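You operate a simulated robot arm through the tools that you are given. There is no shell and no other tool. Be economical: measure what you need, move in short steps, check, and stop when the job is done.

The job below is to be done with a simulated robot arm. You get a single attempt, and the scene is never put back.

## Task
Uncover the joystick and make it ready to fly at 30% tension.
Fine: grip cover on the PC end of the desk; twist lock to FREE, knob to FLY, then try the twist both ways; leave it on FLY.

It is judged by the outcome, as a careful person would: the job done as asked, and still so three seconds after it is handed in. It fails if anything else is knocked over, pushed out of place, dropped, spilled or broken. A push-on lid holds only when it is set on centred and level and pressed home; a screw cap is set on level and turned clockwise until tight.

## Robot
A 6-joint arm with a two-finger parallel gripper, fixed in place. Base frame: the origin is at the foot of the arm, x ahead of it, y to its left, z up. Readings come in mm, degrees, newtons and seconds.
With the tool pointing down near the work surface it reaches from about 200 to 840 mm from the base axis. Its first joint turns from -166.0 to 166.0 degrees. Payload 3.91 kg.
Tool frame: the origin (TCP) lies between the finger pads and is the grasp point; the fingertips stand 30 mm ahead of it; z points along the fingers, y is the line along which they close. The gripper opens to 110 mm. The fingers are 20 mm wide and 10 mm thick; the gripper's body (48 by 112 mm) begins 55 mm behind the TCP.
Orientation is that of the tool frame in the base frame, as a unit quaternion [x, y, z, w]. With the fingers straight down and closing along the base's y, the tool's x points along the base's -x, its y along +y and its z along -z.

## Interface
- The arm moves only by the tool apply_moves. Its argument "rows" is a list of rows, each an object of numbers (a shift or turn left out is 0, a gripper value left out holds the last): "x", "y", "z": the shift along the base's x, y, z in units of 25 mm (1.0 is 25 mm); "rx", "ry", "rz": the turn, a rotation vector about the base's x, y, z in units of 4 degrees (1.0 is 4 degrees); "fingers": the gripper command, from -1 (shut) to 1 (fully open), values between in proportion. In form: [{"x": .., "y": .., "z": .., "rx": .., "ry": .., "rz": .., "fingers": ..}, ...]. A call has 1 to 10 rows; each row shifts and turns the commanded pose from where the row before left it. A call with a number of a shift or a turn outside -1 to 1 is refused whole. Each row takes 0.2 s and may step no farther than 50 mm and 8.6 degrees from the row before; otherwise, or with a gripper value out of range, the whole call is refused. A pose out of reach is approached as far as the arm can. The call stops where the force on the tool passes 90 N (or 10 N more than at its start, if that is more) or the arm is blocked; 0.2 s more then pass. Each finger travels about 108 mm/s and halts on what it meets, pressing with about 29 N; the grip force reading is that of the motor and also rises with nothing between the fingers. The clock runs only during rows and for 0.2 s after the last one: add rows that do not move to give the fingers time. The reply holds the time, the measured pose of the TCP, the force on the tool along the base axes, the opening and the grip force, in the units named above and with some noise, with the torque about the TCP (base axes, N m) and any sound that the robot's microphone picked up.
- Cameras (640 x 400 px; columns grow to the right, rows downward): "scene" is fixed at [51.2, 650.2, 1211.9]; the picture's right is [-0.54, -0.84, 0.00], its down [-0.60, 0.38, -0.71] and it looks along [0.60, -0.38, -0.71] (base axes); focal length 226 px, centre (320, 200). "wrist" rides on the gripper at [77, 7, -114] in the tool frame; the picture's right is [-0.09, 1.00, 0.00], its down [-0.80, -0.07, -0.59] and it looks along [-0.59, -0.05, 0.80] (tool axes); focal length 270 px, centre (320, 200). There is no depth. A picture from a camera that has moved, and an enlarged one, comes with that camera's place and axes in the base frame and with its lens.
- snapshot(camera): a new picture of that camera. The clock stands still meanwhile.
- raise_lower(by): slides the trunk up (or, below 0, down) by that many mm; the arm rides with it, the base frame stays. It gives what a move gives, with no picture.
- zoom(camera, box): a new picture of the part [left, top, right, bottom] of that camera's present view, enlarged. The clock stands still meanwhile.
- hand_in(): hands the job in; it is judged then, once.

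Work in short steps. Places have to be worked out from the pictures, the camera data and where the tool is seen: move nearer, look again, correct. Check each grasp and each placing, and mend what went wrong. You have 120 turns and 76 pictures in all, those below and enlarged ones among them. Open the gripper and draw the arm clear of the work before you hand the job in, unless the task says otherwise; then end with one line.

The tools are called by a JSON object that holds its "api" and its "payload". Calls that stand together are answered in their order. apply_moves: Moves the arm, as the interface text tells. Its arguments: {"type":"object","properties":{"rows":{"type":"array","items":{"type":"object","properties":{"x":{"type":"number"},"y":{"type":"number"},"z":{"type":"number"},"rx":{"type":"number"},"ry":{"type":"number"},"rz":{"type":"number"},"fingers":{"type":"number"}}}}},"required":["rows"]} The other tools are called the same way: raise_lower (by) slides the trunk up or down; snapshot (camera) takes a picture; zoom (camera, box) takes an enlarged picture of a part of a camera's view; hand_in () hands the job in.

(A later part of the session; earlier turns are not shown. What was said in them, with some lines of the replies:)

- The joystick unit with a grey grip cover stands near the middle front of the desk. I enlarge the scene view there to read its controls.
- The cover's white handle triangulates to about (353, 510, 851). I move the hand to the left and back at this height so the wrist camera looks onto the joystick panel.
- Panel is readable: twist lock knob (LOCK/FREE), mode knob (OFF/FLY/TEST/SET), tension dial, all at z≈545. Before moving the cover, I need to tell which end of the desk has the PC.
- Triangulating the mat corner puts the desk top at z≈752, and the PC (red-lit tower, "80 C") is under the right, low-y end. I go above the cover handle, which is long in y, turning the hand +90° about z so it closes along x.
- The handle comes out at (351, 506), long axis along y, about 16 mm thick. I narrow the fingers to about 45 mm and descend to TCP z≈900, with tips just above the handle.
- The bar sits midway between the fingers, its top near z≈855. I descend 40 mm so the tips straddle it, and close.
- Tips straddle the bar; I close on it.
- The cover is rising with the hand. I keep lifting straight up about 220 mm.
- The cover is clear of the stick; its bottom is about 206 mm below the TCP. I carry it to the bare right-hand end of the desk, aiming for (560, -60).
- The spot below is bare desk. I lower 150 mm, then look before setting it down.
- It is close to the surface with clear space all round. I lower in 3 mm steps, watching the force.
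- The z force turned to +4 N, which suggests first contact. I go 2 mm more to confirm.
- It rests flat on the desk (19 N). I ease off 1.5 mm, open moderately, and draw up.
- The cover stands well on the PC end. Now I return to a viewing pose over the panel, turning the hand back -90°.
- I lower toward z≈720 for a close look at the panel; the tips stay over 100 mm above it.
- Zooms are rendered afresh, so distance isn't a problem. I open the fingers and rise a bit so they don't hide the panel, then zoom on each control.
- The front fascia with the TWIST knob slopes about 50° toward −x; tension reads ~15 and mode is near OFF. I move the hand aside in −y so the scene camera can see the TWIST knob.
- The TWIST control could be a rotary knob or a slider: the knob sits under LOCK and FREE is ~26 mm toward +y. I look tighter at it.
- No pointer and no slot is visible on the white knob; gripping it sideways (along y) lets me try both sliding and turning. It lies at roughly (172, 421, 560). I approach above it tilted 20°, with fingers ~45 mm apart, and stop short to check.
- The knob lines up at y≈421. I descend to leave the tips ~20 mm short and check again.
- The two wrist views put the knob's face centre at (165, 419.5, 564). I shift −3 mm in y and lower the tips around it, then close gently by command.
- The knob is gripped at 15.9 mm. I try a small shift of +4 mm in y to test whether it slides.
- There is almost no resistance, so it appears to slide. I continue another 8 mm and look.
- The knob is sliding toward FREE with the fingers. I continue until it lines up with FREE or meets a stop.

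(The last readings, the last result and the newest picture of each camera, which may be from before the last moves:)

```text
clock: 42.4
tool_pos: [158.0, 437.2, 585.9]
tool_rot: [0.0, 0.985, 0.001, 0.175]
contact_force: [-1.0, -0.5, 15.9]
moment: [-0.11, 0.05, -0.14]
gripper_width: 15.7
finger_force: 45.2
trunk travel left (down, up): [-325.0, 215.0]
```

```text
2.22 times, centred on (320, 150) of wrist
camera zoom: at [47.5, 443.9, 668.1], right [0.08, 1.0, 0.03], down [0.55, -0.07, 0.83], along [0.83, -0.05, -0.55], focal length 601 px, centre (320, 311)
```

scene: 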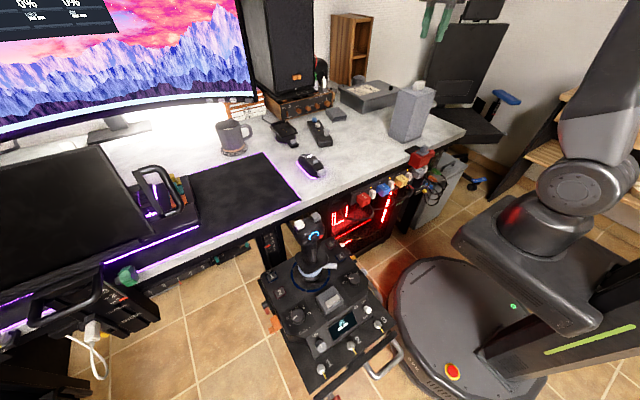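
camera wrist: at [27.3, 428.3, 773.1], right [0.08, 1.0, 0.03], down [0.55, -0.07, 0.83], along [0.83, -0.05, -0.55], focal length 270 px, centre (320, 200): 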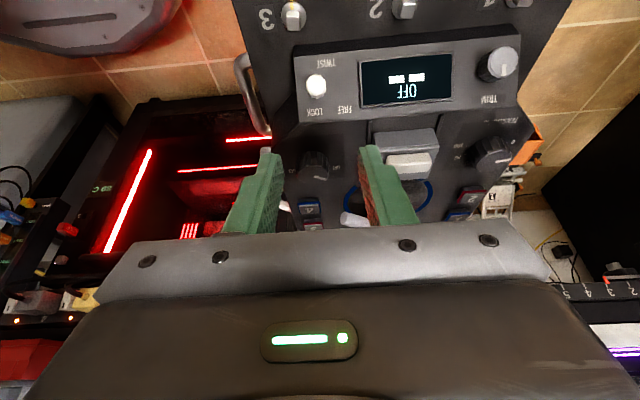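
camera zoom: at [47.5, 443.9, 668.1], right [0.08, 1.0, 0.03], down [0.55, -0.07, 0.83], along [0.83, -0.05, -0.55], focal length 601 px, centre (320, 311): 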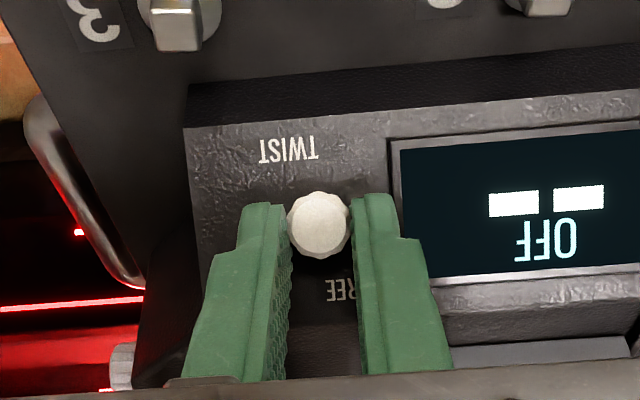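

A 16 N upward force shows the fingertip is rubbing the bezel or panel. I raise the tips 1.5 mm and continue +4 mm.

{"api": "apply_moves", "payload": {"rows": [{"z": 0.06}, {"y": 0.08}, {"y": 0.08}]}}

{"api": "zoom", "payload": {"camera": "wrist", "box": [220, 60, 420, 240]}}

```text
clock: 43.2
tool_pos: [157.9, 441.9, 587.8]
tool_rot: [0.0, 0.985, -0.002, 0.173]
contact_force: [-2.9, -1.6, -14.0]
moment: [0.13, 0.02, 0.1]
gripper_width: 16.3
finger_force: 45.0
trunk travel left (down, up): [-325.0, 215.0]
```

```text
2.22 times, centred on (320, 150) of wrist
camera zoom: at [47.8, 447.7, 668.4], right [0.08, 1.0, 0.03], down [0.55, -0.07, 0.83], along [0.83, -0.05, -0.55], focal length 601 px, centre (320, 311)
```

zoom: 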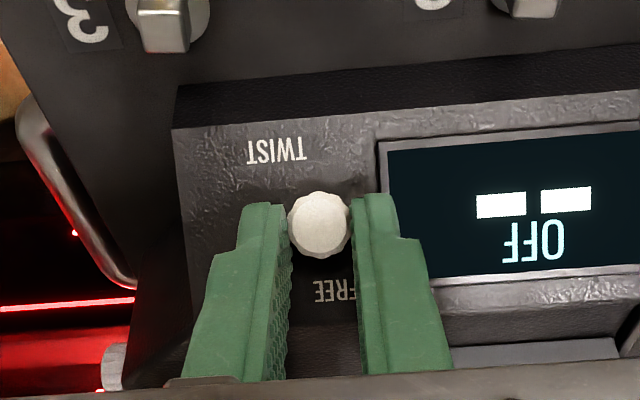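

FREE is still ~5 mm further. I lower 0.8 mm to relieve the pull and continue.

{"api": "apply_moves", "payload": {"rows": [{"z": -0.03, "y": 0.06}, {"y": 0.06}, {"y": 0.06}, {}]}}

{"api": "zoom", "payload": {"camera": "wrist", "box": [220, 60, 420, 240]}}

```text
clock: 44.2
tool_pos: [158.2, 443.4, 587.0]
tool_rot: [-0.001, 0.985, -0.003, 0.175]
contact_force: [-16.4, -31.5, -15.0]
moment: [-0.6, 0.82, -0.19]
gripper_width: 16.3
finger_force: 44.7
trunk travel left (down, up): [-325.0, 215.0]
```

```text
2.22 times, centred on (320, 150) of wrist
camera zoom: at [47.8, 449.6, 668.2], right [0.08, 1.0, 0.02], down [0.55, -0.07, 0.83], along [0.83, -0.06, -0.55], focal length 601 px, centre (320, 311)
```

zoom: 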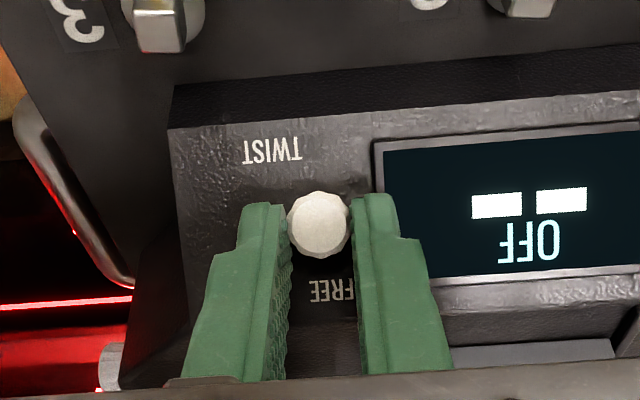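

It stopped after 24 mm with 31 N: the end stop, or the finger against the screen bezel. I back off 1 mm, open, retreat a little and look.

{"api": "apply_moves", "payload": {"rows": [{"y": -0.1}, {"fingers": -0.5}, {"z": 0.3}, {"z": 0.6}, {"z": 0.8, "x": -0.2}]}}

{"api": "zoom", "payload": {"camera": "wrist", "box": [220, 20, 420, 180]}}

```text
clock: 45.4
tool_pos: [152.8, 444.4, 629.5]
tool_rot: [0.001, 0.985, -0.001, 0.173]
contact_force: [0.0, 0.3, -0.2]
moment: [0.0, 0.0, 0.01]
gripper_width: 27.5
finger_force: 0.1
trunk travel left (down, up): [-325.0, 215.0]
```

```text
2.50 times, centred on (320, 100) of wrist
camera zoom: at [42.3, 450.7, 710.5], right [0.08, 1.0, 0.03], down [0.55, -0.07, 0.83], along [0.83, -0.05, -0.55], focal length 676 px, centre (320, 450)
```

zoom: 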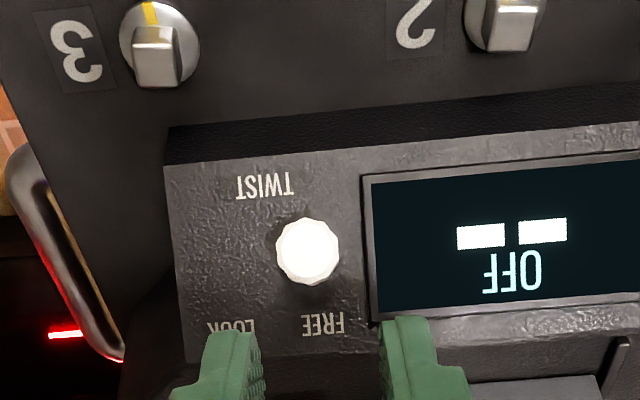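

The knob looks ~4 mm short of FREE, and the finger's outer face was likely against the screen bezel. I'll push it from the −y side with closed fingers: first shift to y≈421, close and come down beside it.

{"api": "apply_moves", "payload": {"rows": [{"y": -0.5, "fingers": -1}, {"y": -0.45}, {}, {"z": -0.6, "x": 0.1}, {"z": -0.6, "x": 0.1}, {"z": -0.45}]}}

{"api": "zoom", "payload": {"camera": "wrist", "box": [220, 60, 420, 240]}}

```text
clock: 46.8
tool_pos: [158.9, 421.9, 588.2]
tool_rot: [0.0, 0.985, 0.0, 0.174]
contact_force: [0.1, -0.4, -0.4]
moment: [0.0, 0.02, 0.0]
gripper_width: 0.0
finger_force: 29.0
trunk travel left (down, up): [-325.0, 215.0]
```

```text
2.22 times, centred on (320, 150) of wrist
camera zoom: at [47.9, 427.1, 669.7], right [0.08, 1.0, 0.03], down [0.55, -0.07, 0.83], along [0.83, -0.05, -0.55], focal length 601 px, centre (320, 311)
```

zoom: 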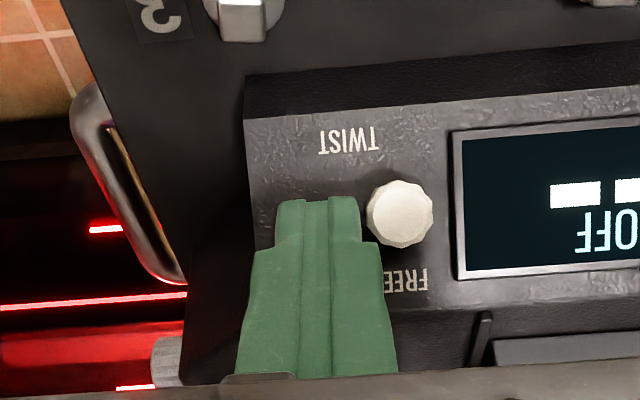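

The closed fingers sit just beside the knob. I push +y in 1.5 mm steps until resistance.

{"api": "apply_moves", "payload": {"rows": [{"y": 0.06}, {"y": 0.06}, {"y": 0.06}, {"y": 0.06}]}}

```text
clock: 47.8
tool_pos: [158.8, 424.0, 589.0]
tool_rot: [0.001, 0.985, -0.001, 0.174]
contact_force: [-1.2, -8.7, 2.8]
moment: [-0.24, 0.02, -0.04]
gripper_width: 0.1
finger_force: 28.8
trunk travel left (down, up): [-325.0, 215.0]
```

There is 8.7 N now; I push 3 mm more to tell friction from an end stop.

{"api": "apply_moves", "payload": {"rows": [{"y": 0.06}, {"y": 0.06}, {}]}}

{"api": "zoom", "payload": {"camera": "wrist", "box": [220, 60, 420, 240]}}

```text
clock: 48.6
tool_pos: [158.7, 425.9, 590.0]
tool_rot: [0.0, 0.985, -0.003, 0.174]
contact_force: [-5.2, -32.1, 1.3]
moment: [-0.8, 0.18, -0.16]
gripper_width: 0.0
finger_force: 28.9
trunk travel left (down, up): [-325.0, 215.0]
```

```text
2.22 times, centred on (320, 150) of wrist
camera zoom: at [48.3, 432.1, 669.9], right [0.08, 1.0, 0.03], down [0.55, -0.07, 0.83], along [0.83, -0.06, -0.55], focal length 601 px, centre (320, 311)
```

zoom: 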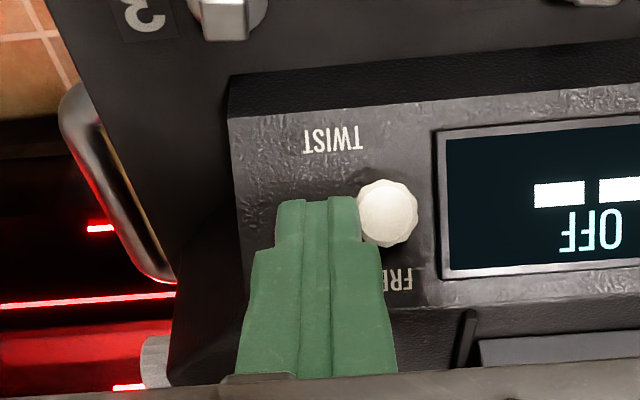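

The knob hasn't moved relative to the screen under 32 N, so FREE's end stop is reached. The mode knob face triangulates to (244, 410, 598), about 32 mm across. I retreat upward, straighten the tool and go above it with fingers ~58 mm open.

{"api": "apply_moves", "payload": {"rows": [{"y": -0.2, "x": -0.1}, {"z": 1}, {"z": 1}, {"z": 1, "ry": 1}, {"z": 0.6, "ry": 1, "x": 0.5}, {"x": 0.9, "ry": 1, "y": -0.2}, {"x": 0.9, "ry": 1, "y": -0.2}, {"x": 0.6, "ry": 1, "fingers": 0.05}, {"x": 0.6}, {}]}}

{"api": "snapshot", "payload": {"camera": "wrist"}}

```text
clock: 50.8
tool_pos: [243.9, 414.7, 677.8]
tool_rot: [0.001, 1.0, 0.0, 0.0]
contact_force: [0.1, -1.0, -0.4]
moment: [0.03, -0.01, -0.01]
gripper_width: 57.8
finger_force: 0.0
trunk travel left (down, up): [-325.0, 215.0]
```

```text
29 pictures are left
camera wrist: at [167.2, 421.0, 792.4], right [0.09, 1.0, 0.0], down [0.8, -0.07, 0.59], along [0.59, -0.05, -0.8], focal length 270 px, centre (320, 200)
```

wrist: 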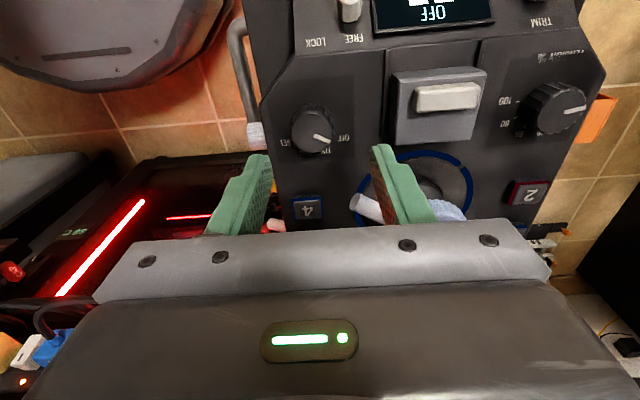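

The mode knob's face centre is confirmed at (246, 409, 598). I align over it and descend so the tips reach z≈586.

{"api": "apply_moves", "payload": {"rows": [{"x": 0.1, "y": -0.23}, {"z": -0.8}, {"z": -0.8}, {"z": -0.5}, {"z": -0.3}]}}

{"api": "zoom", "payload": {"camera": "wrist", "box": [220, 80, 420, 240]}}

```text
clock: 52.0
tool_pos: [245.3, 408.1, 617.8]
tool_rot: [0.0, 1.0, 0.0, 0.0]
contact_force: [0.3, 0.5, -0.4]
moment: [-0.01, -0.03, -0.01]
gripper_width: 57.4
finger_force: 0.0
trunk travel left (down, up): [-325.0, 215.0]
```

```text
2.50 times, centred on (320, 160) of wrist
camera zoom: at [169.3, 414.4, 732.2], right [0.09, 1.0, 0.0], down [0.8, -0.07, 0.59], along [0.59, -0.05, -0.8], focal length 676 px, centre (320, 300)
```

zoom: 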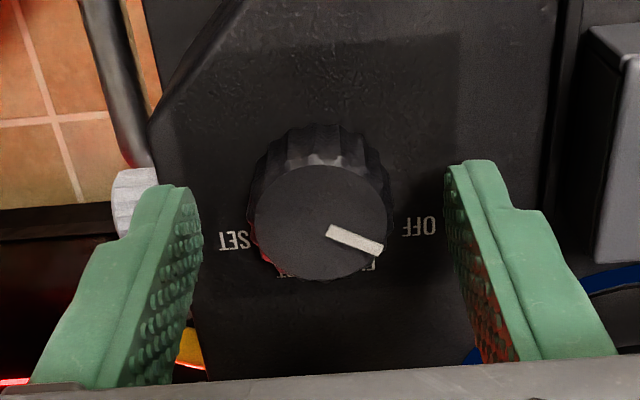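

Well centred. I lower 3 mm, close, and check the grip.

{"api": "apply_moves", "payload": {"rows": [{"z": -0.12}, {"fingers": -0.5}, {}, {}]}}

```text
clock: 53.0
tool_pos: [245.8, 408.1, 614.3]
tool_rot: [0.0, 1.0, 0.0, 0.0]
contact_force: [-0.4, -4.2, -2.1]
moment: [0.11, -0.01, -0.02]
gripper_width: 33.6
finger_force: 45.4
trunk travel left (down, up): [-325.0, 215.0]
```

Gripped at 33.6 mm. I turn clockwise (from above) 32° and look.

{"api": "apply_moves", "payload": {"rows": [{"rz": -1}, {"rz": -1}, {"rz": -1}, {"rz": -1}, {"rz": -1}, {"rz": -1}, {"rz": -1}, {"rz": -1}]}}

{"api": "zoom", "payload": {"camera": "scene", "box": [290, 260, 400, 350]}}

{"api": "snapshot", "payload": {"camera": "wrist"}}

```text
clock: 54.8
tool_pos: [246.0, 409.6, 614.9]
tool_rot: [0.276, 0.961, -0.001, 0.0]
contact_force: [-1.5, 3.7, -25.5]
moment: [0.67, -0.03, 0.02]
gripper_width: 33.6
finger_force: 45.6
trunk travel left (down, up): [-325.0, 215.0]
```

```text
4.44 times, centred on (345, 305) of scene
camera zoom: at [51.2, 650.2, 1211.9], right [-0.54, -0.84, 0.0], down [-0.6, 0.38, -0.71], along [0.6, -0.38, -0.71], focal length 1004 px, centre (209, -267)
```

zoom: 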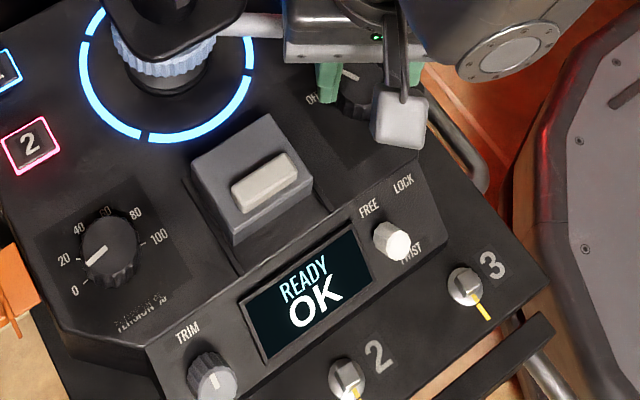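

```text
26 pictures are left
camera wrist: at [185.7, 455.2, 729.2], right [0.6, 0.8, 0.0], down [0.64, -0.48, 0.59], along [0.47, -0.36, -0.8], focal length 270 px, centre (320, 200)
```

wrist: 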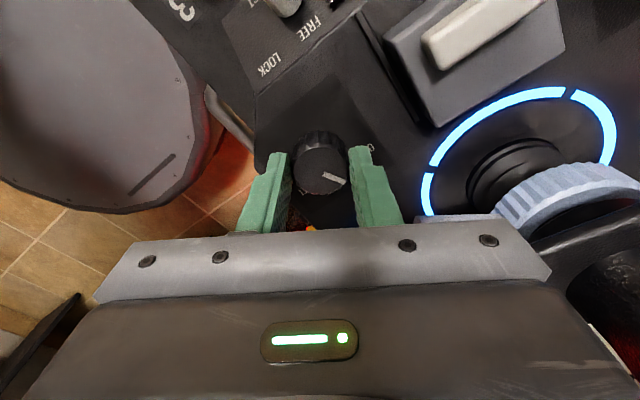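

The unit has powered up and shows "READY OK". I open and rise to check that the pointer is on FLY.

{"api": "apply_moves", "payload": {"rows": [{"fingers": 0.1}, {}, {"z": 0.8}, {"z": 0.8}, {"z": 0.8}]}}

{"api": "zoom", "payload": {"camera": "wrist", "box": [200, 20, 440, 220]}}

```text
clock: 56.0
tool_pos: [247.2, 407.9, 676.3]
tool_rot: [0.276, 0.961, -0.001, 0.0]
contact_force: [0.8, -0.1, 0.3]
moment: [0.02, -0.01, -0.01]
gripper_width: 60.4
finger_force: 0.1
trunk travel left (down, up): [-325.0, 215.0]
```

```text
2.00 times, centred on (320, 120) of wrist
camera zoom: at [185.9, 453.9, 790.6], right [0.6, 0.8, 0.0], down [0.64, -0.48, 0.59], along [0.47, -0.36, -0.8], focal length 541 px, centre (320, 360)
```

zoom: 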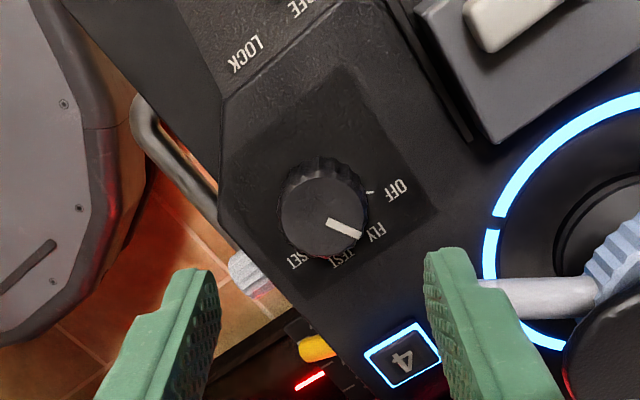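

The pointer now lines up with FLY. The tension knob mirrors it at about (247, 593, 598) and its pointer seems to stand near 0. I move over it, keeping away from the stick, and yaw to +32° so there is room to turn clockwise.

{"api": "apply_moves", "payload": {"rows": [{"x": -1, "z": 0.4, "rz": 1}, {"x": -0.5, "y": 0.6, "z": 0.4, "rz": 1}, {"y": 0.7, "rz": 1}, {"y": 0.7, "rz": 1}, {"y": 0.7, "rz": 1}, {"y": 0.7, "rz": 1}, {"y": 0.7, "rz": 1}, {"y": 0.7, "rz": 1}, {"y": 0.7, "rz": 1}, {"y": 0.7, "rz": 1}]}}

{"api": "apply_moves", "payload": {"rows": [{"y": 0.7, "rz": 1}, {"y": 0.5, "rz": 1, "x": 0.5}, {"rz": 1, "x": 0.5}, {"rz": 1, "x": 0.5, "z": -0.4}, {"rz": 1, "z": -0.4}, {"rz": 1}]}}

{"api": "snapshot", "payload": {"camera": "wrist"}}

```text
clock: 58.2
tool_pos: [208.9, 563.7, 694.8]
tool_rot: [-0.071, 0.997, 0.0, 0.001]
contact_force: [0.1, 0.2, -0.2]
moment: [-0.02, 0.0, 0.03]
gripper_width: 60.5
finger_force: 0.1
trunk travel left (down, up): [-325.0, 215.0]
```

```text
clock: 59.6
tool_pos: [246.5, 593.7, 675.6]
tool_rot: [-0.277, 0.961, 0.0, 0.0]
contact_force: [-0.4, 0.2, -0.3]
moment: [0.04, -0.01, 0.04]
gripper_width: 60.3
finger_force: 0.0
trunk travel left (down, up): [-325.0, 215.0]
```

```text
24 pictures are left
camera wrist: at [178.3, 558.0, 789.9], right [-0.45, 0.89, 0.0], down [0.72, 0.37, 0.59], along [0.53, 0.27, -0.8], focal length 270 px, centre (320, 200)
```

wrist: 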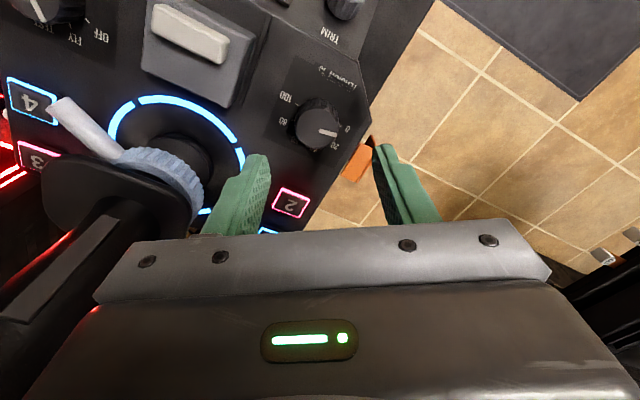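

The knob's face centre is at (247, 591). I zoom in to read the scale and pointer before gripping.

{"api": "zoom", "payload": {"camera": "wrist", "box": [260, 60, 370, 170]}}

{"api": "zoom", "payload": {"camera": "scene", "box": [270, 280, 340, 340]}}

```text
3.64 times, centred on (315, 115) of wrist
camera zoom: at [178.3, 558.0, 789.9], right [-0.45, 0.89, 0.0], down [0.72, 0.37, 0.59], along [0.53, 0.27, -0.8], focal length 983 px, centre (338, 509)
```

zoom: 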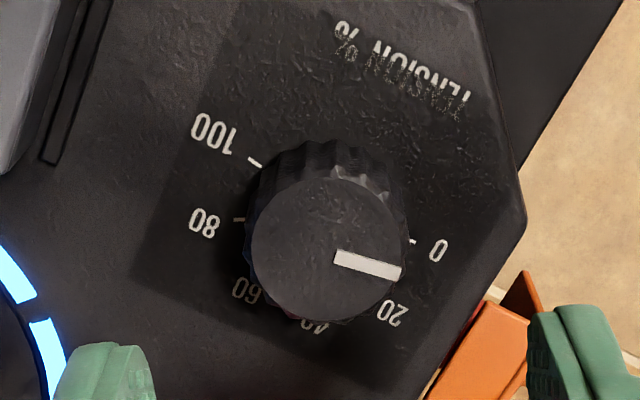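

```text
6.67 times, centred on (305, 310) of scene
camera zoom: at [51.2, 650.2, 1211.9], right [-0.54, -0.84, 0.0], down [-0.6, 0.38, -0.71], along [0.6, -0.38, -0.71], focal length 1506 px, centre (420, -533)
```

zoom: 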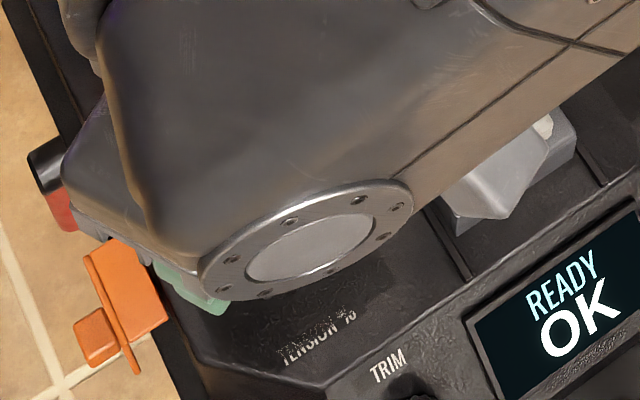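

Ticks measure 0 at −10°, 80 at 152°, 100 at 191°, so it's 2° per %; the pointer stands at ≈ 0. To reach 30% I need a 60° clockwise turn. First centre, descend and grip.

{"api": "apply_moves", "payload": {"rows": [{"x": 0.04, "y": -0.1}, {"z": -0.8}, {"z": -0.8}, {"z": -0.5}, {"z": -0.35}, {"fingers": -0.5}, {}, {}]}}

{"api": "zoom", "payload": {"camera": "wrist", "box": [240, 100, 400, 230]}}

```text
clock: 61.4
tool_pos: [247.0, 591.2, 613.9]
tool_rot: [-0.276, 0.961, 0.0, 0.0]
contact_force: [-2.3, 2.9, -5.1]
moment: [0.72, -0.16, -0.02]
gripper_width: 33.1
finger_force: 44.6
trunk travel left (down, up): [-325.0, 215.0]
```

```text
3.08 times, centred on (320, 165) of wrist
camera zoom: at [179.6, 555.8, 728.3], right [-0.45, 0.89, 0.0], down [0.72, 0.36, 0.59], along [0.53, 0.27, -0.8], focal length 832 px, centre (320, 308)
```

zoom: 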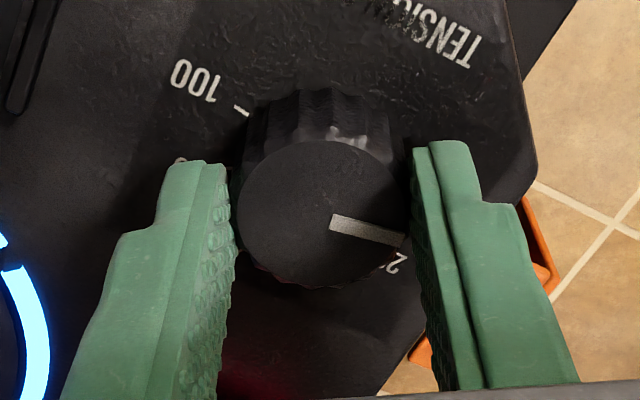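

Gripped at 33 mm. I turn 60° clockwise (15 rows of −4°).

{"api": "apply_moves", "payload": {"rows": [{"rz": -1}, {"rz": -1}, {"rz": -1}, {"rz": -1}, {"rz": -1}, {"rz": -1}, {"rz": -1}, {"rz": -1}]}}

{"api": "apply_moves", "payload": {"rows": [{"rz": -1}, {"rz": -1}, {"rz": -1}, {"rz": -1}, {"rz": -1}, {"rz": -1}, {"rz": -1}]}}

{"api": "snapshot", "payload": {"camera": "scene"}}

{"api": "zoom", "payload": {"camera": "wrist", "box": [240, 100, 400, 230]}}

```text
clock: 63.2
tool_pos: [247.0, 592.8, 612.0]
tool_rot: [0.001, 1.0, 0.0, 0.0]
contact_force: [2.1, 12.8, -4.1]
moment: [0.83, -0.5, -0.04]
gripper_width: 33.2
finger_force: 45.2
trunk travel left (down, up): [-325.0, 215.0]
```

```text
clock: 64.8
tool_pos: [246.5, 590.9, 614.0]
tool_rot: [0.242, 0.97, 0.001, 0.0]
contact_force: [7.3, 19.5, 2.3]
moment: [0.03, -0.13, 0.02]
gripper_width: 33.1
finger_force: 45.5
trunk travel left (down, up): [-325.0, 215.0]
```

```text
20 pictures are left
```

scene: 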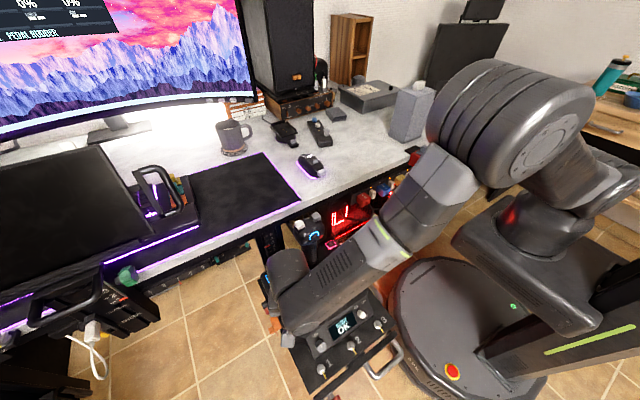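

```text
3.08 times, centred on (320, 165) of wrist
camera zoom: at [183.5, 633.8, 728.3], right [0.55, 0.84, 0.0], down [0.67, -0.44, 0.59], along [0.5, -0.32, -0.8], focal length 832 px, centre (320, 308)
```

zoom: 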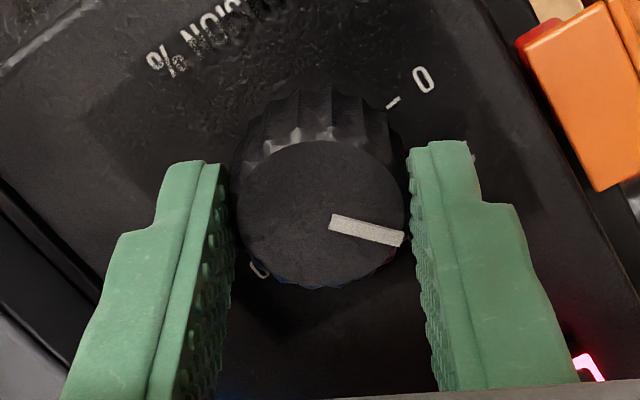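

The knob followed the whole 60°. I release, rise, and read the pointer against the scale; the monitor also shows a new line, which I check.

{"api": "apply_moves", "payload": {"rows": [{"fingers": 0.1}, {}, {"z": 0.8}, {"z": 0.8}, {"z": 0.8}]}}

{"api": "zoom", "payload": {"camera": "wrist", "box": [260, 60, 370, 170]}}

{"api": "zoom", "payload": {"camera": "scene", "box": [0, 0, 120, 60]}}

```text
clock: 66.0
tool_pos: [247.0, 591.0, 675.7]
tool_rot: [0.242, 0.97, 0.0, -0.001]
contact_force: [0.0, 0.0, -0.3]
moment: [0.0, 0.02, 0.0]
gripper_width: 60.8
finger_force: 0.1
trunk travel left (down, up): [-325.0, 215.0]
```

```text
3.64 times, centred on (315, 115) of wrist
camera zoom: at [183.2, 632.4, 789.4], right [0.55, 0.84, 0.0], down [0.67, -0.44, 0.59], along [0.5, -0.32, -0.8], focal length 983 px, centre (338, 509)
```

zoom: 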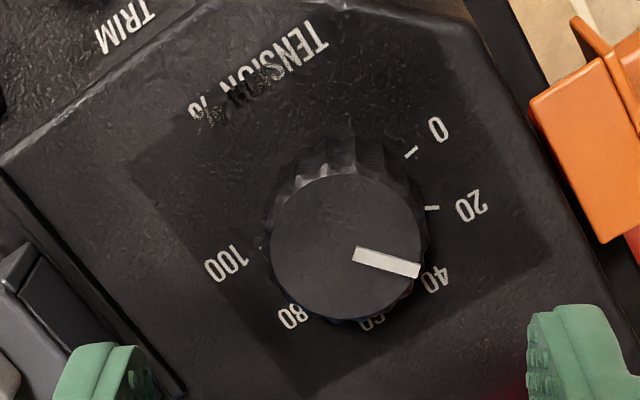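

```text
5.33 times, centred on (60, 30) of scene
camera zoom: at [51.2, 650.2, 1211.9], right [-0.54, -0.84, 0.0], down [-0.6, 0.38, -0.71], along [0.6, -0.38, -0.71], focal length 1204 px, centre (1707, 1107)
```

zoom: 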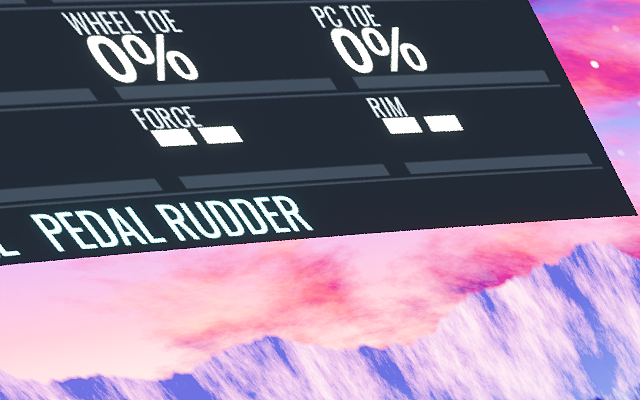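

Pointer measures ≈49–50° against 50° for 30% (0≈−9°, 20≈28–30°, 2°/%), so tension is at 30%. Next is the twist test: I rise and go above the stick head to see how to grip it.

{"api": "apply_moves", "payload": {"rows": [{"z": 1}, {"z": 1}, {"z": 1}, {"z": 1}, {"z": 1}, {"z": 1}, {"z": 1}, {"z": 1}, {"z": 1}, {"z": 1}]}}

{"api": "apply_moves", "payload": {"rows": [{"z": 0.5, "x": 0.5, "y": -0.5, "rz": 1, "fingers": 1}, {"x": 0.5, "y": -0.5, "rz": 1}, {"x": 0.5, "y": -0.5, "rz": 1}, {"x": 0.5, "y": -0.5, "rz": 1}, {"x": 0.5, "y": -0.5, "rz": 1}, {"x": 0.5, "y": -0.5, "rz": 1}, {"x": 0.2, "y": -0.4, "rz": 1}]}}

{"api": "snapshot", "payload": {"camera": "wrist"}}

{"api": "zoom", "payload": {"camera": "scene", "box": [240, 160, 400, 340]}}

```text
clock: 68.2
tool_pos: [246.2, 592.5, 923.7]
tool_rot: [0.241, 0.97, 0.0, 0.0]
contact_force: [0.6, -0.5, -0.2]
moment: [0.0, 0.03, 0.01]
gripper_width: 60.3
finger_force: 0.0
trunk travel left (down, up): [-325.0, 215.0]
```

```text
clock: 69.8
tool_pos: [327.0, 505.6, 937.9]
tool_rot: [0.0, 1.0, 0.0, 0.0]
contact_force: [0.2, -0.9, 0.0]
moment: [0.0, -0.01, 0.01]
gripper_width: 110.1
finger_force: 0.1
trunk travel left (down, up): [-325.0, 215.0]
```

```text
16 pictures are left
camera wrist: at [251.1, 512.0, 1052.7], right [0.09, 1.0, 0.0], down [0.8, -0.07, 0.59], along [0.59, -0.05, -0.8], focal length 270 px, centre (320, 200)
```

wrist: 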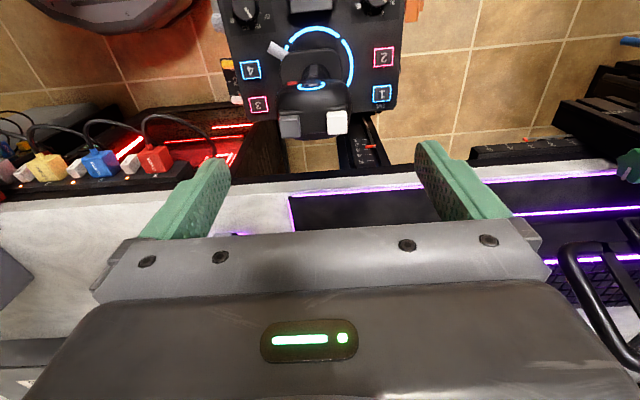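

```text
2.22 times, centred on (320, 250) of scene
camera zoom: at [51.2, 650.2, 1211.9], right [-0.54, -0.84, 0.0], down [-0.6, 0.38, -0.71], along [0.6, -0.38, -0.71], focal length 502 px, centre (320, 89)
```

zoom: 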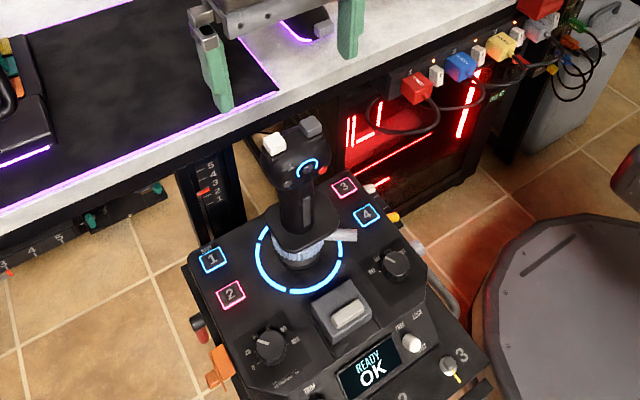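

The head's top buttons triangulate near (346, 475–521, 805). I zoom in on the head for its exact sides.

{"api": "zoom", "payload": {"camera": "wrist", "box": [240, 20, 400, 150]}}

```text
3.08 times, centred on (320, 85) of wrist
camera zoom: at [251.1, 512.0, 1052.7], right [0.09, 1.0, 0.0], down [0.8, -0.07, 0.59], along [0.59, -0.05, -0.8], focal length 832 px, centre (320, 554)
```

zoom: 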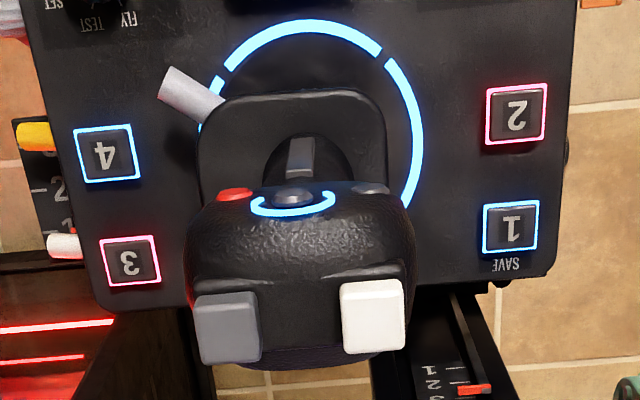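

Head is ~75 mm wide in y, centred near (336, 498), widest around z≈780. I centre, descend with fully open fingers to TCP z≈815, and check.

{"api": "apply_moves", "payload": {"rows": [{"x": 0.36, "y": -0.27}, {"z": -0.8}, {"z": -0.8}, {"z": -0.8}, {"z": -0.8}, {"z": -0.8}, {"z": -0.8}]}}

{"api": "snapshot", "payload": {"camera": "wrist"}}

{"api": "zoom", "payload": {"camera": "scene", "box": [240, 160, 400, 290]}}

```text
clock: 71.4
tool_pos: [335.7, 500.5, 816.2]
tool_rot: [0.001, 1.0, 0.0, 0.0]
contact_force: [0.5, 0.2, -0.1]
moment: [-0.02, -0.04, 0.0]
gripper_width: 110.3
finger_force: 0.0
trunk travel left (down, up): [-325.0, 215.0]
```

```text
13 pictures are left
camera wrist: at [260.8, 506.8, 930.7], right [0.09, 1.0, 0.0], down [0.8, -0.07, 0.59], along [0.59, -0.05, -0.8], focal length 270 px, centre (320, 200)
```

wrist: 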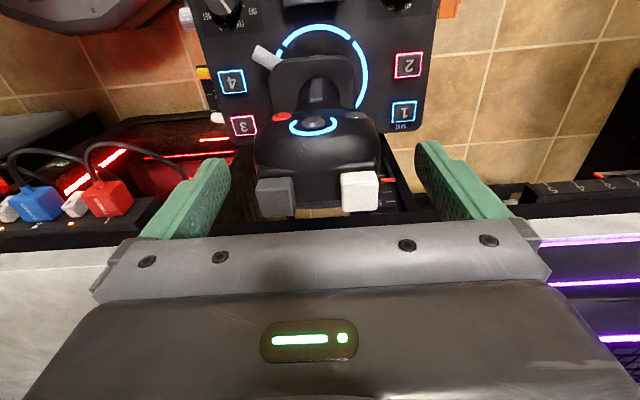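

```text
3.08 times, centred on (320, 225) of scene
camera zoom: at [51.2, 650.2, 1211.9], right [-0.54, -0.84, 0.0], down [-0.6, 0.38, -0.71], along [0.6, -0.38, -0.71], focal length 695 px, centre (320, 123)
```

zoom: 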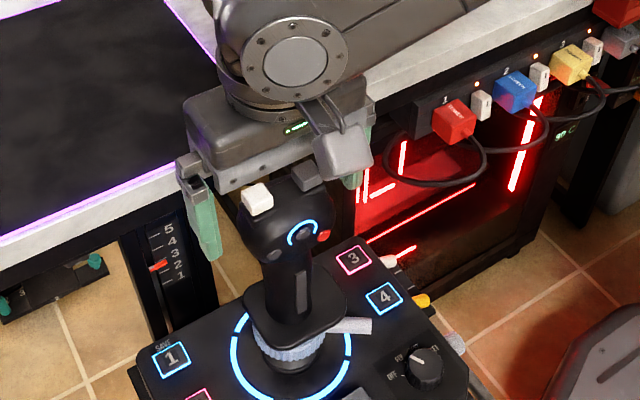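

The head's top is at z≈825 and its centre at (338, 498.7). I descend to TCP z≈787 (palm stays ~15 mm above the buttons) and close.

{"api": "apply_moves", "payload": {"rows": [{"y": -0.04, "x": 0.06, "z": -0.5}, {"z": -0.4}, {"z": -0.26}]}}

{"api": "apply_moves", "payload": {"rows": [{"fingers": 0.3}, {"fingers": 0.2}, {}, {}]}}

{"api": "snapshot", "payload": {"camera": "wrist"}}

```text
clock: 72.2
tool_pos: [339.4, 497.8, 786.9]
tool_rot: [0.0, 1.0, 0.001, 0.0]
contact_force: [0.4, 0.3, -0.3]
moment: [-0.02, -0.02, 0.0]
gripper_width: 110.2
finger_force: 0.1
trunk travel left (down, up): [-325.0, 215.0]
```

```text
clock: 73.2
tool_pos: [339.1, 498.0, 787.9]
tool_rot: [0.0, 1.0, 0.0, 0.0]
contact_force: [1.7, 3.2, 0.0]
moment: [0.59, -0.06, 0.01]
gripper_width: 72.2
finger_force: 29.2
trunk travel left (down, up): [-325.0, 215.0]
```

```text
11 pictures are left
camera wrist: at [261.9, 504.6, 902.5], right [0.09, 1.0, 0.0], down [0.8, -0.07, 0.59], along [0.59, -0.05, -0.8], focal length 270 px, centre (320, 200)
```

wrist: 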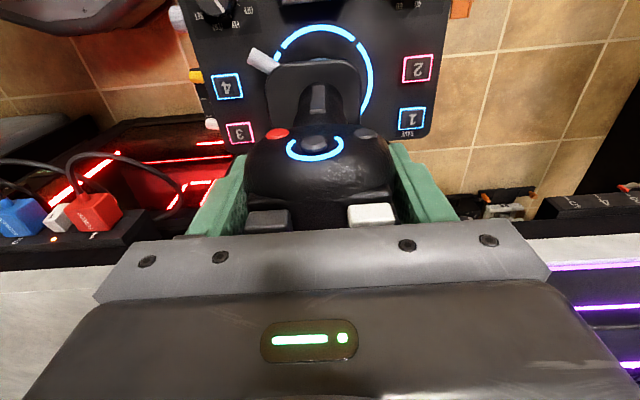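

The head is held at 72 mm. I twist it anticlockwise by 12° and watch the torque.

{"api": "apply_moves", "payload": {"rows": [{"rz": 0.75}, {"rz": 0.75}, {"rz": 0.75}, {"rz": 0.75}]}}

{"api": "zoom", "payload": {"camera": "scene", "box": [270, 200, 400, 350]}}

```text
clock: 74.2
tool_pos: [338.1, 498.9, 787.3]
tool_rot: [-0.105, 0.994, 0.0, 0.0]
contact_force: [2.3, 2.8, 1.5]
moment: [0.56, -0.51, -0.13]
gripper_width: 72.5
finger_force: 29.1
trunk travel left (down, up): [-325.0, 215.0]
```

```text
2.67 times, centred on (335, 275) of scene
camera zoom: at [51.2, 650.2, 1211.9], right [-0.54, -0.84, 0.0], down [-0.6, 0.38, -0.71], along [0.6, -0.38, -0.71], focal length 602 px, centre (280, 0)
```

zoom: 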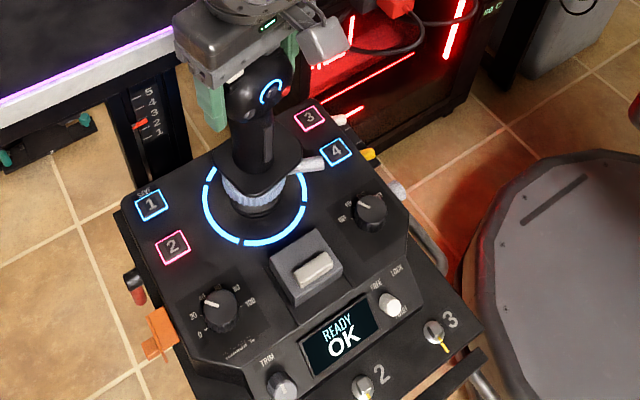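

The grip twists freely against a light spring. I take it to about +18°, then back through centre to −18°, watching the torque.

{"api": "apply_moves", "payload": {"rows": [{"rz": 0.75}, {"rz": 0.75}]}}

{"api": "apply_moves", "payload": {"rows": [{"rz": -0.9}, {"rz": -0.9}, {"rz": -0.9}, {"rz": -0.9}, {"rz": -0.9}, {"rz": -0.75}, {"rz": -0.75}, {"rz": -0.75}, {"rz": -0.75}]}}

{"api": "snapshot", "payload": {"camera": "wrist"}}

```text
clock: 74.8
tool_pos: [337.6, 499.0, 788.2]
tool_rot: [-0.157, 0.988, 0.001, 0.0]
contact_force: [2.4, 7.1, -1.0]
moment: [1.46, -0.33, -1.06]
gripper_width: 72.0
finger_force: 29.1
trunk travel left (down, up): [-325.0, 215.0]
```

```text
clock: 76.8
tool_pos: [337.4, 497.4, 786.7]
tool_rot: [0.105, 0.994, 0.0, 0.0]
contact_force: [-0.3, 5.7, 2.8]
moment: [1.19, -0.04, 0.66]
gripper_width: 71.8
finger_force: 29.4
trunk travel left (down, up): [-325.0, 215.0]
```

```text
9 pictures are left
camera wrist: at [264.8, 520.2, 902.1], right [0.29, 0.96, 0.0], down [0.77, -0.24, 0.59], along [0.57, -0.18, -0.8], focal length 270 px, centre (320, 200)
```

wrist: 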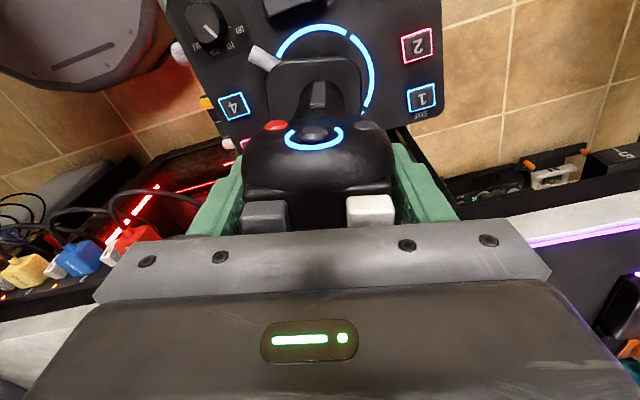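

The head follows the other way too (−12°, torque +0.66). I go to −17° for an equal trial, then bring it back to centre.

{"api": "apply_moves", "payload": {"rows": [{"rz": -0.65}, {"rz": -0.65}]}}

{"api": "zoom", "payload": {"camera": "scene", "box": [270, 200, 400, 350]}}

{"api": "apply_moves", "payload": {"rows": [{"rz": 0.9}, {"rz": 0.9}, {"rz": 0.9}, {"rz": 0.9}, {"rz": 0.7}, {}]}}

```text
clock: 77.4
tool_pos: [339.0, 497.8, 787.6]
tool_rot: [0.149, 0.989, 0.0, 0.0]
contact_force: [0.8, 5.8, 0.3]
moment: [1.02, -0.14, 0.98]
gripper_width: 71.3
finger_force: 28.9
trunk travel left (down, up): [-325.0, 215.0]
```

```text
2.67 times, centred on (335, 275) of scene
camera zoom: at [51.2, 650.2, 1211.9], right [-0.54, -0.84, 0.0], down [-0.6, 0.38, -0.71], along [0.6, -0.38, -0.71], focal length 602 px, centre (280, 0)
```

zoom: 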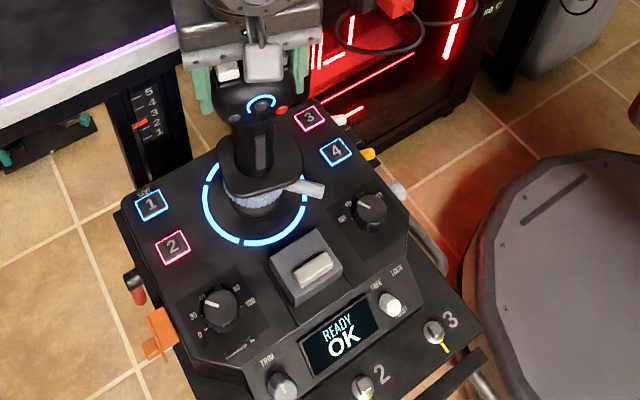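

```text
clock: 78.8
tool_pos: [337.7, 498.2, 788.3]
tool_rot: [0.0, 1.0, 0.0, 0.0]
contact_force: [3.5, 0.8, -0.4]
moment: [0.23, -0.76, -0.02]
gripper_width: 71.2
finger_force: 29.0
trunk travel left (down, up): [-325.0, 215.0]
```

Both ways tried; the grip is back at centre and the display still shows READY OK. I open fully and rise clear.

{"api": "apply_moves", "payload": {"rows": [{"fingers": 1}, {}, {}, {"z": 0.6}, {"z": 1}, {"z": 1}, {"z": 1}, {"z": 1}, {"z": 1}]}}

{"api": "apply_moves", "payload": {"rows": [{"y": -1}, {"y": -1}, {"y": -1}, {"y": -1}, {"y": -1}, {"y": -1}, {"y": -1}, {"y": -1}, {"y": -1}, {"y": -1}]}}

{"api": "snapshot", "payload": {"camera": "scene"}}

{"api": "zoom", "payload": {"camera": "scene", "box": [270, 240, 390, 350]}}

```text
clock: 80.8
tool_pos: [336.5, 497.3, 927.4]
tool_rot: [0.0, 1.0, 0.0, 0.0]
contact_force: [-0.2, 0.7, -0.7]
moment: [-0.01, 0.01, 0.03]
gripper_width: 109.8
finger_force: 0.1
trunk travel left (down, up): [-325.0, 215.0]
```

```text
clock: 83.0
tool_pos: [337.4, 247.8, 927.6]
tool_rot: [0.0, 1.0, 0.001, 0.0]
contact_force: [0.4, -0.4, 0.0]
moment: [0.01, 0.01, 0.0]
gripper_width: 110.1
finger_force: 0.0
trunk travel left (down, up): [-325.0, 215.0]
```

```text
7 pictures are left
```

scene: 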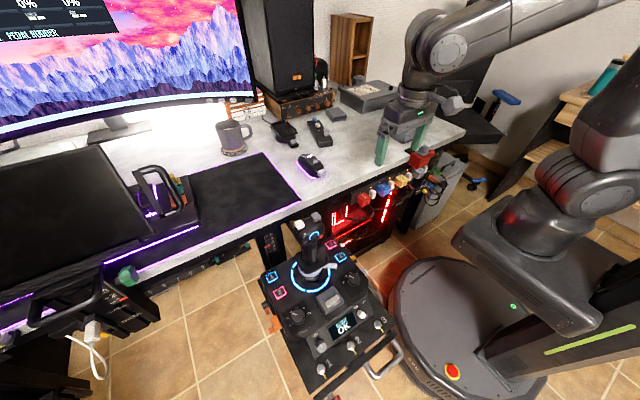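

```text
3.64 times, centred on (330, 295) of scene
camera zoom: at [51.2, 650.2, 1211.9], right [-0.54, -0.84, 0.0], down [-0.6, 0.38, -0.71], along [0.6, -0.38, -0.71], focal length 821 px, centre (284, -146)
```

zoom: 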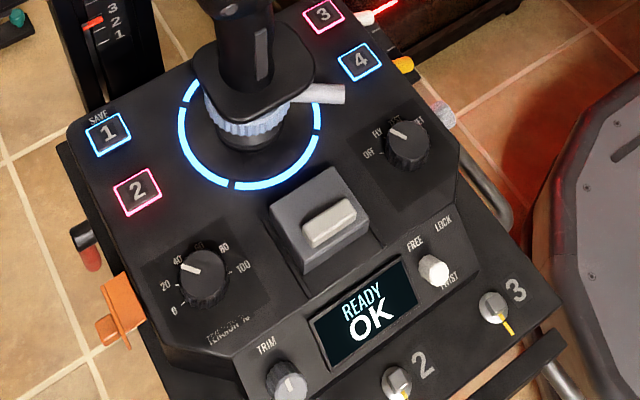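

Everything looks right. One last magnified check of the tension knob and mode pointer.

{"api": "zoom", "payload": {"camera": "scene", "box": [290, 295, 325, 325]}}

{"api": "zoom", "payload": {"camera": "scene", "box": [330, 260, 365, 290]}}

```text
13.33 times, centred on (308, 310) of scene
camera zoom: at [51.2, 650.2, 1211.9], right [-0.54, -0.84, 0.0], down [-0.6, 0.38, -0.71], along [0.6, -0.38, -0.71], focal length 3011 px, centre (487, -1267)
```

zoom: 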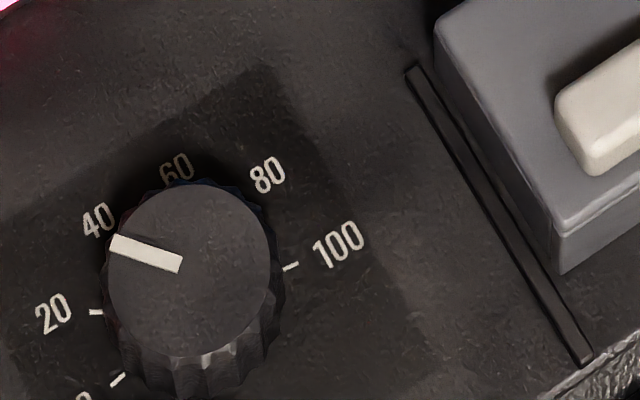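

```text
13.33 times, centred on (348, 275) of scene
camera zoom: at [51.2, 650.2, 1211.9], right [-0.54, -0.84, 0.0], down [-0.6, 0.38, -0.71], along [0.6, -0.38, -0.71], focal length 3011 px, centre (-47, -800)
```

zoom: 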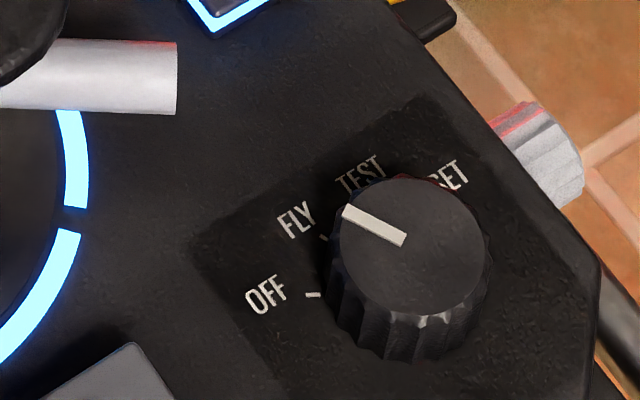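

Tension measures 29–30% and the mode pointer is on FLY's tick. The hand is open and clear, so I hand in.

{"api": "hand_in", "payload": {}}

```text
The job is handed in.
```

The joystick is uncovered and ready to fly: the cover stands on the PC end of the desk, the twist lock is on FREE, tension measures about 30%, and the knob is on FLY showing READY OK. I tried the twist about 17° each way and left it centred.
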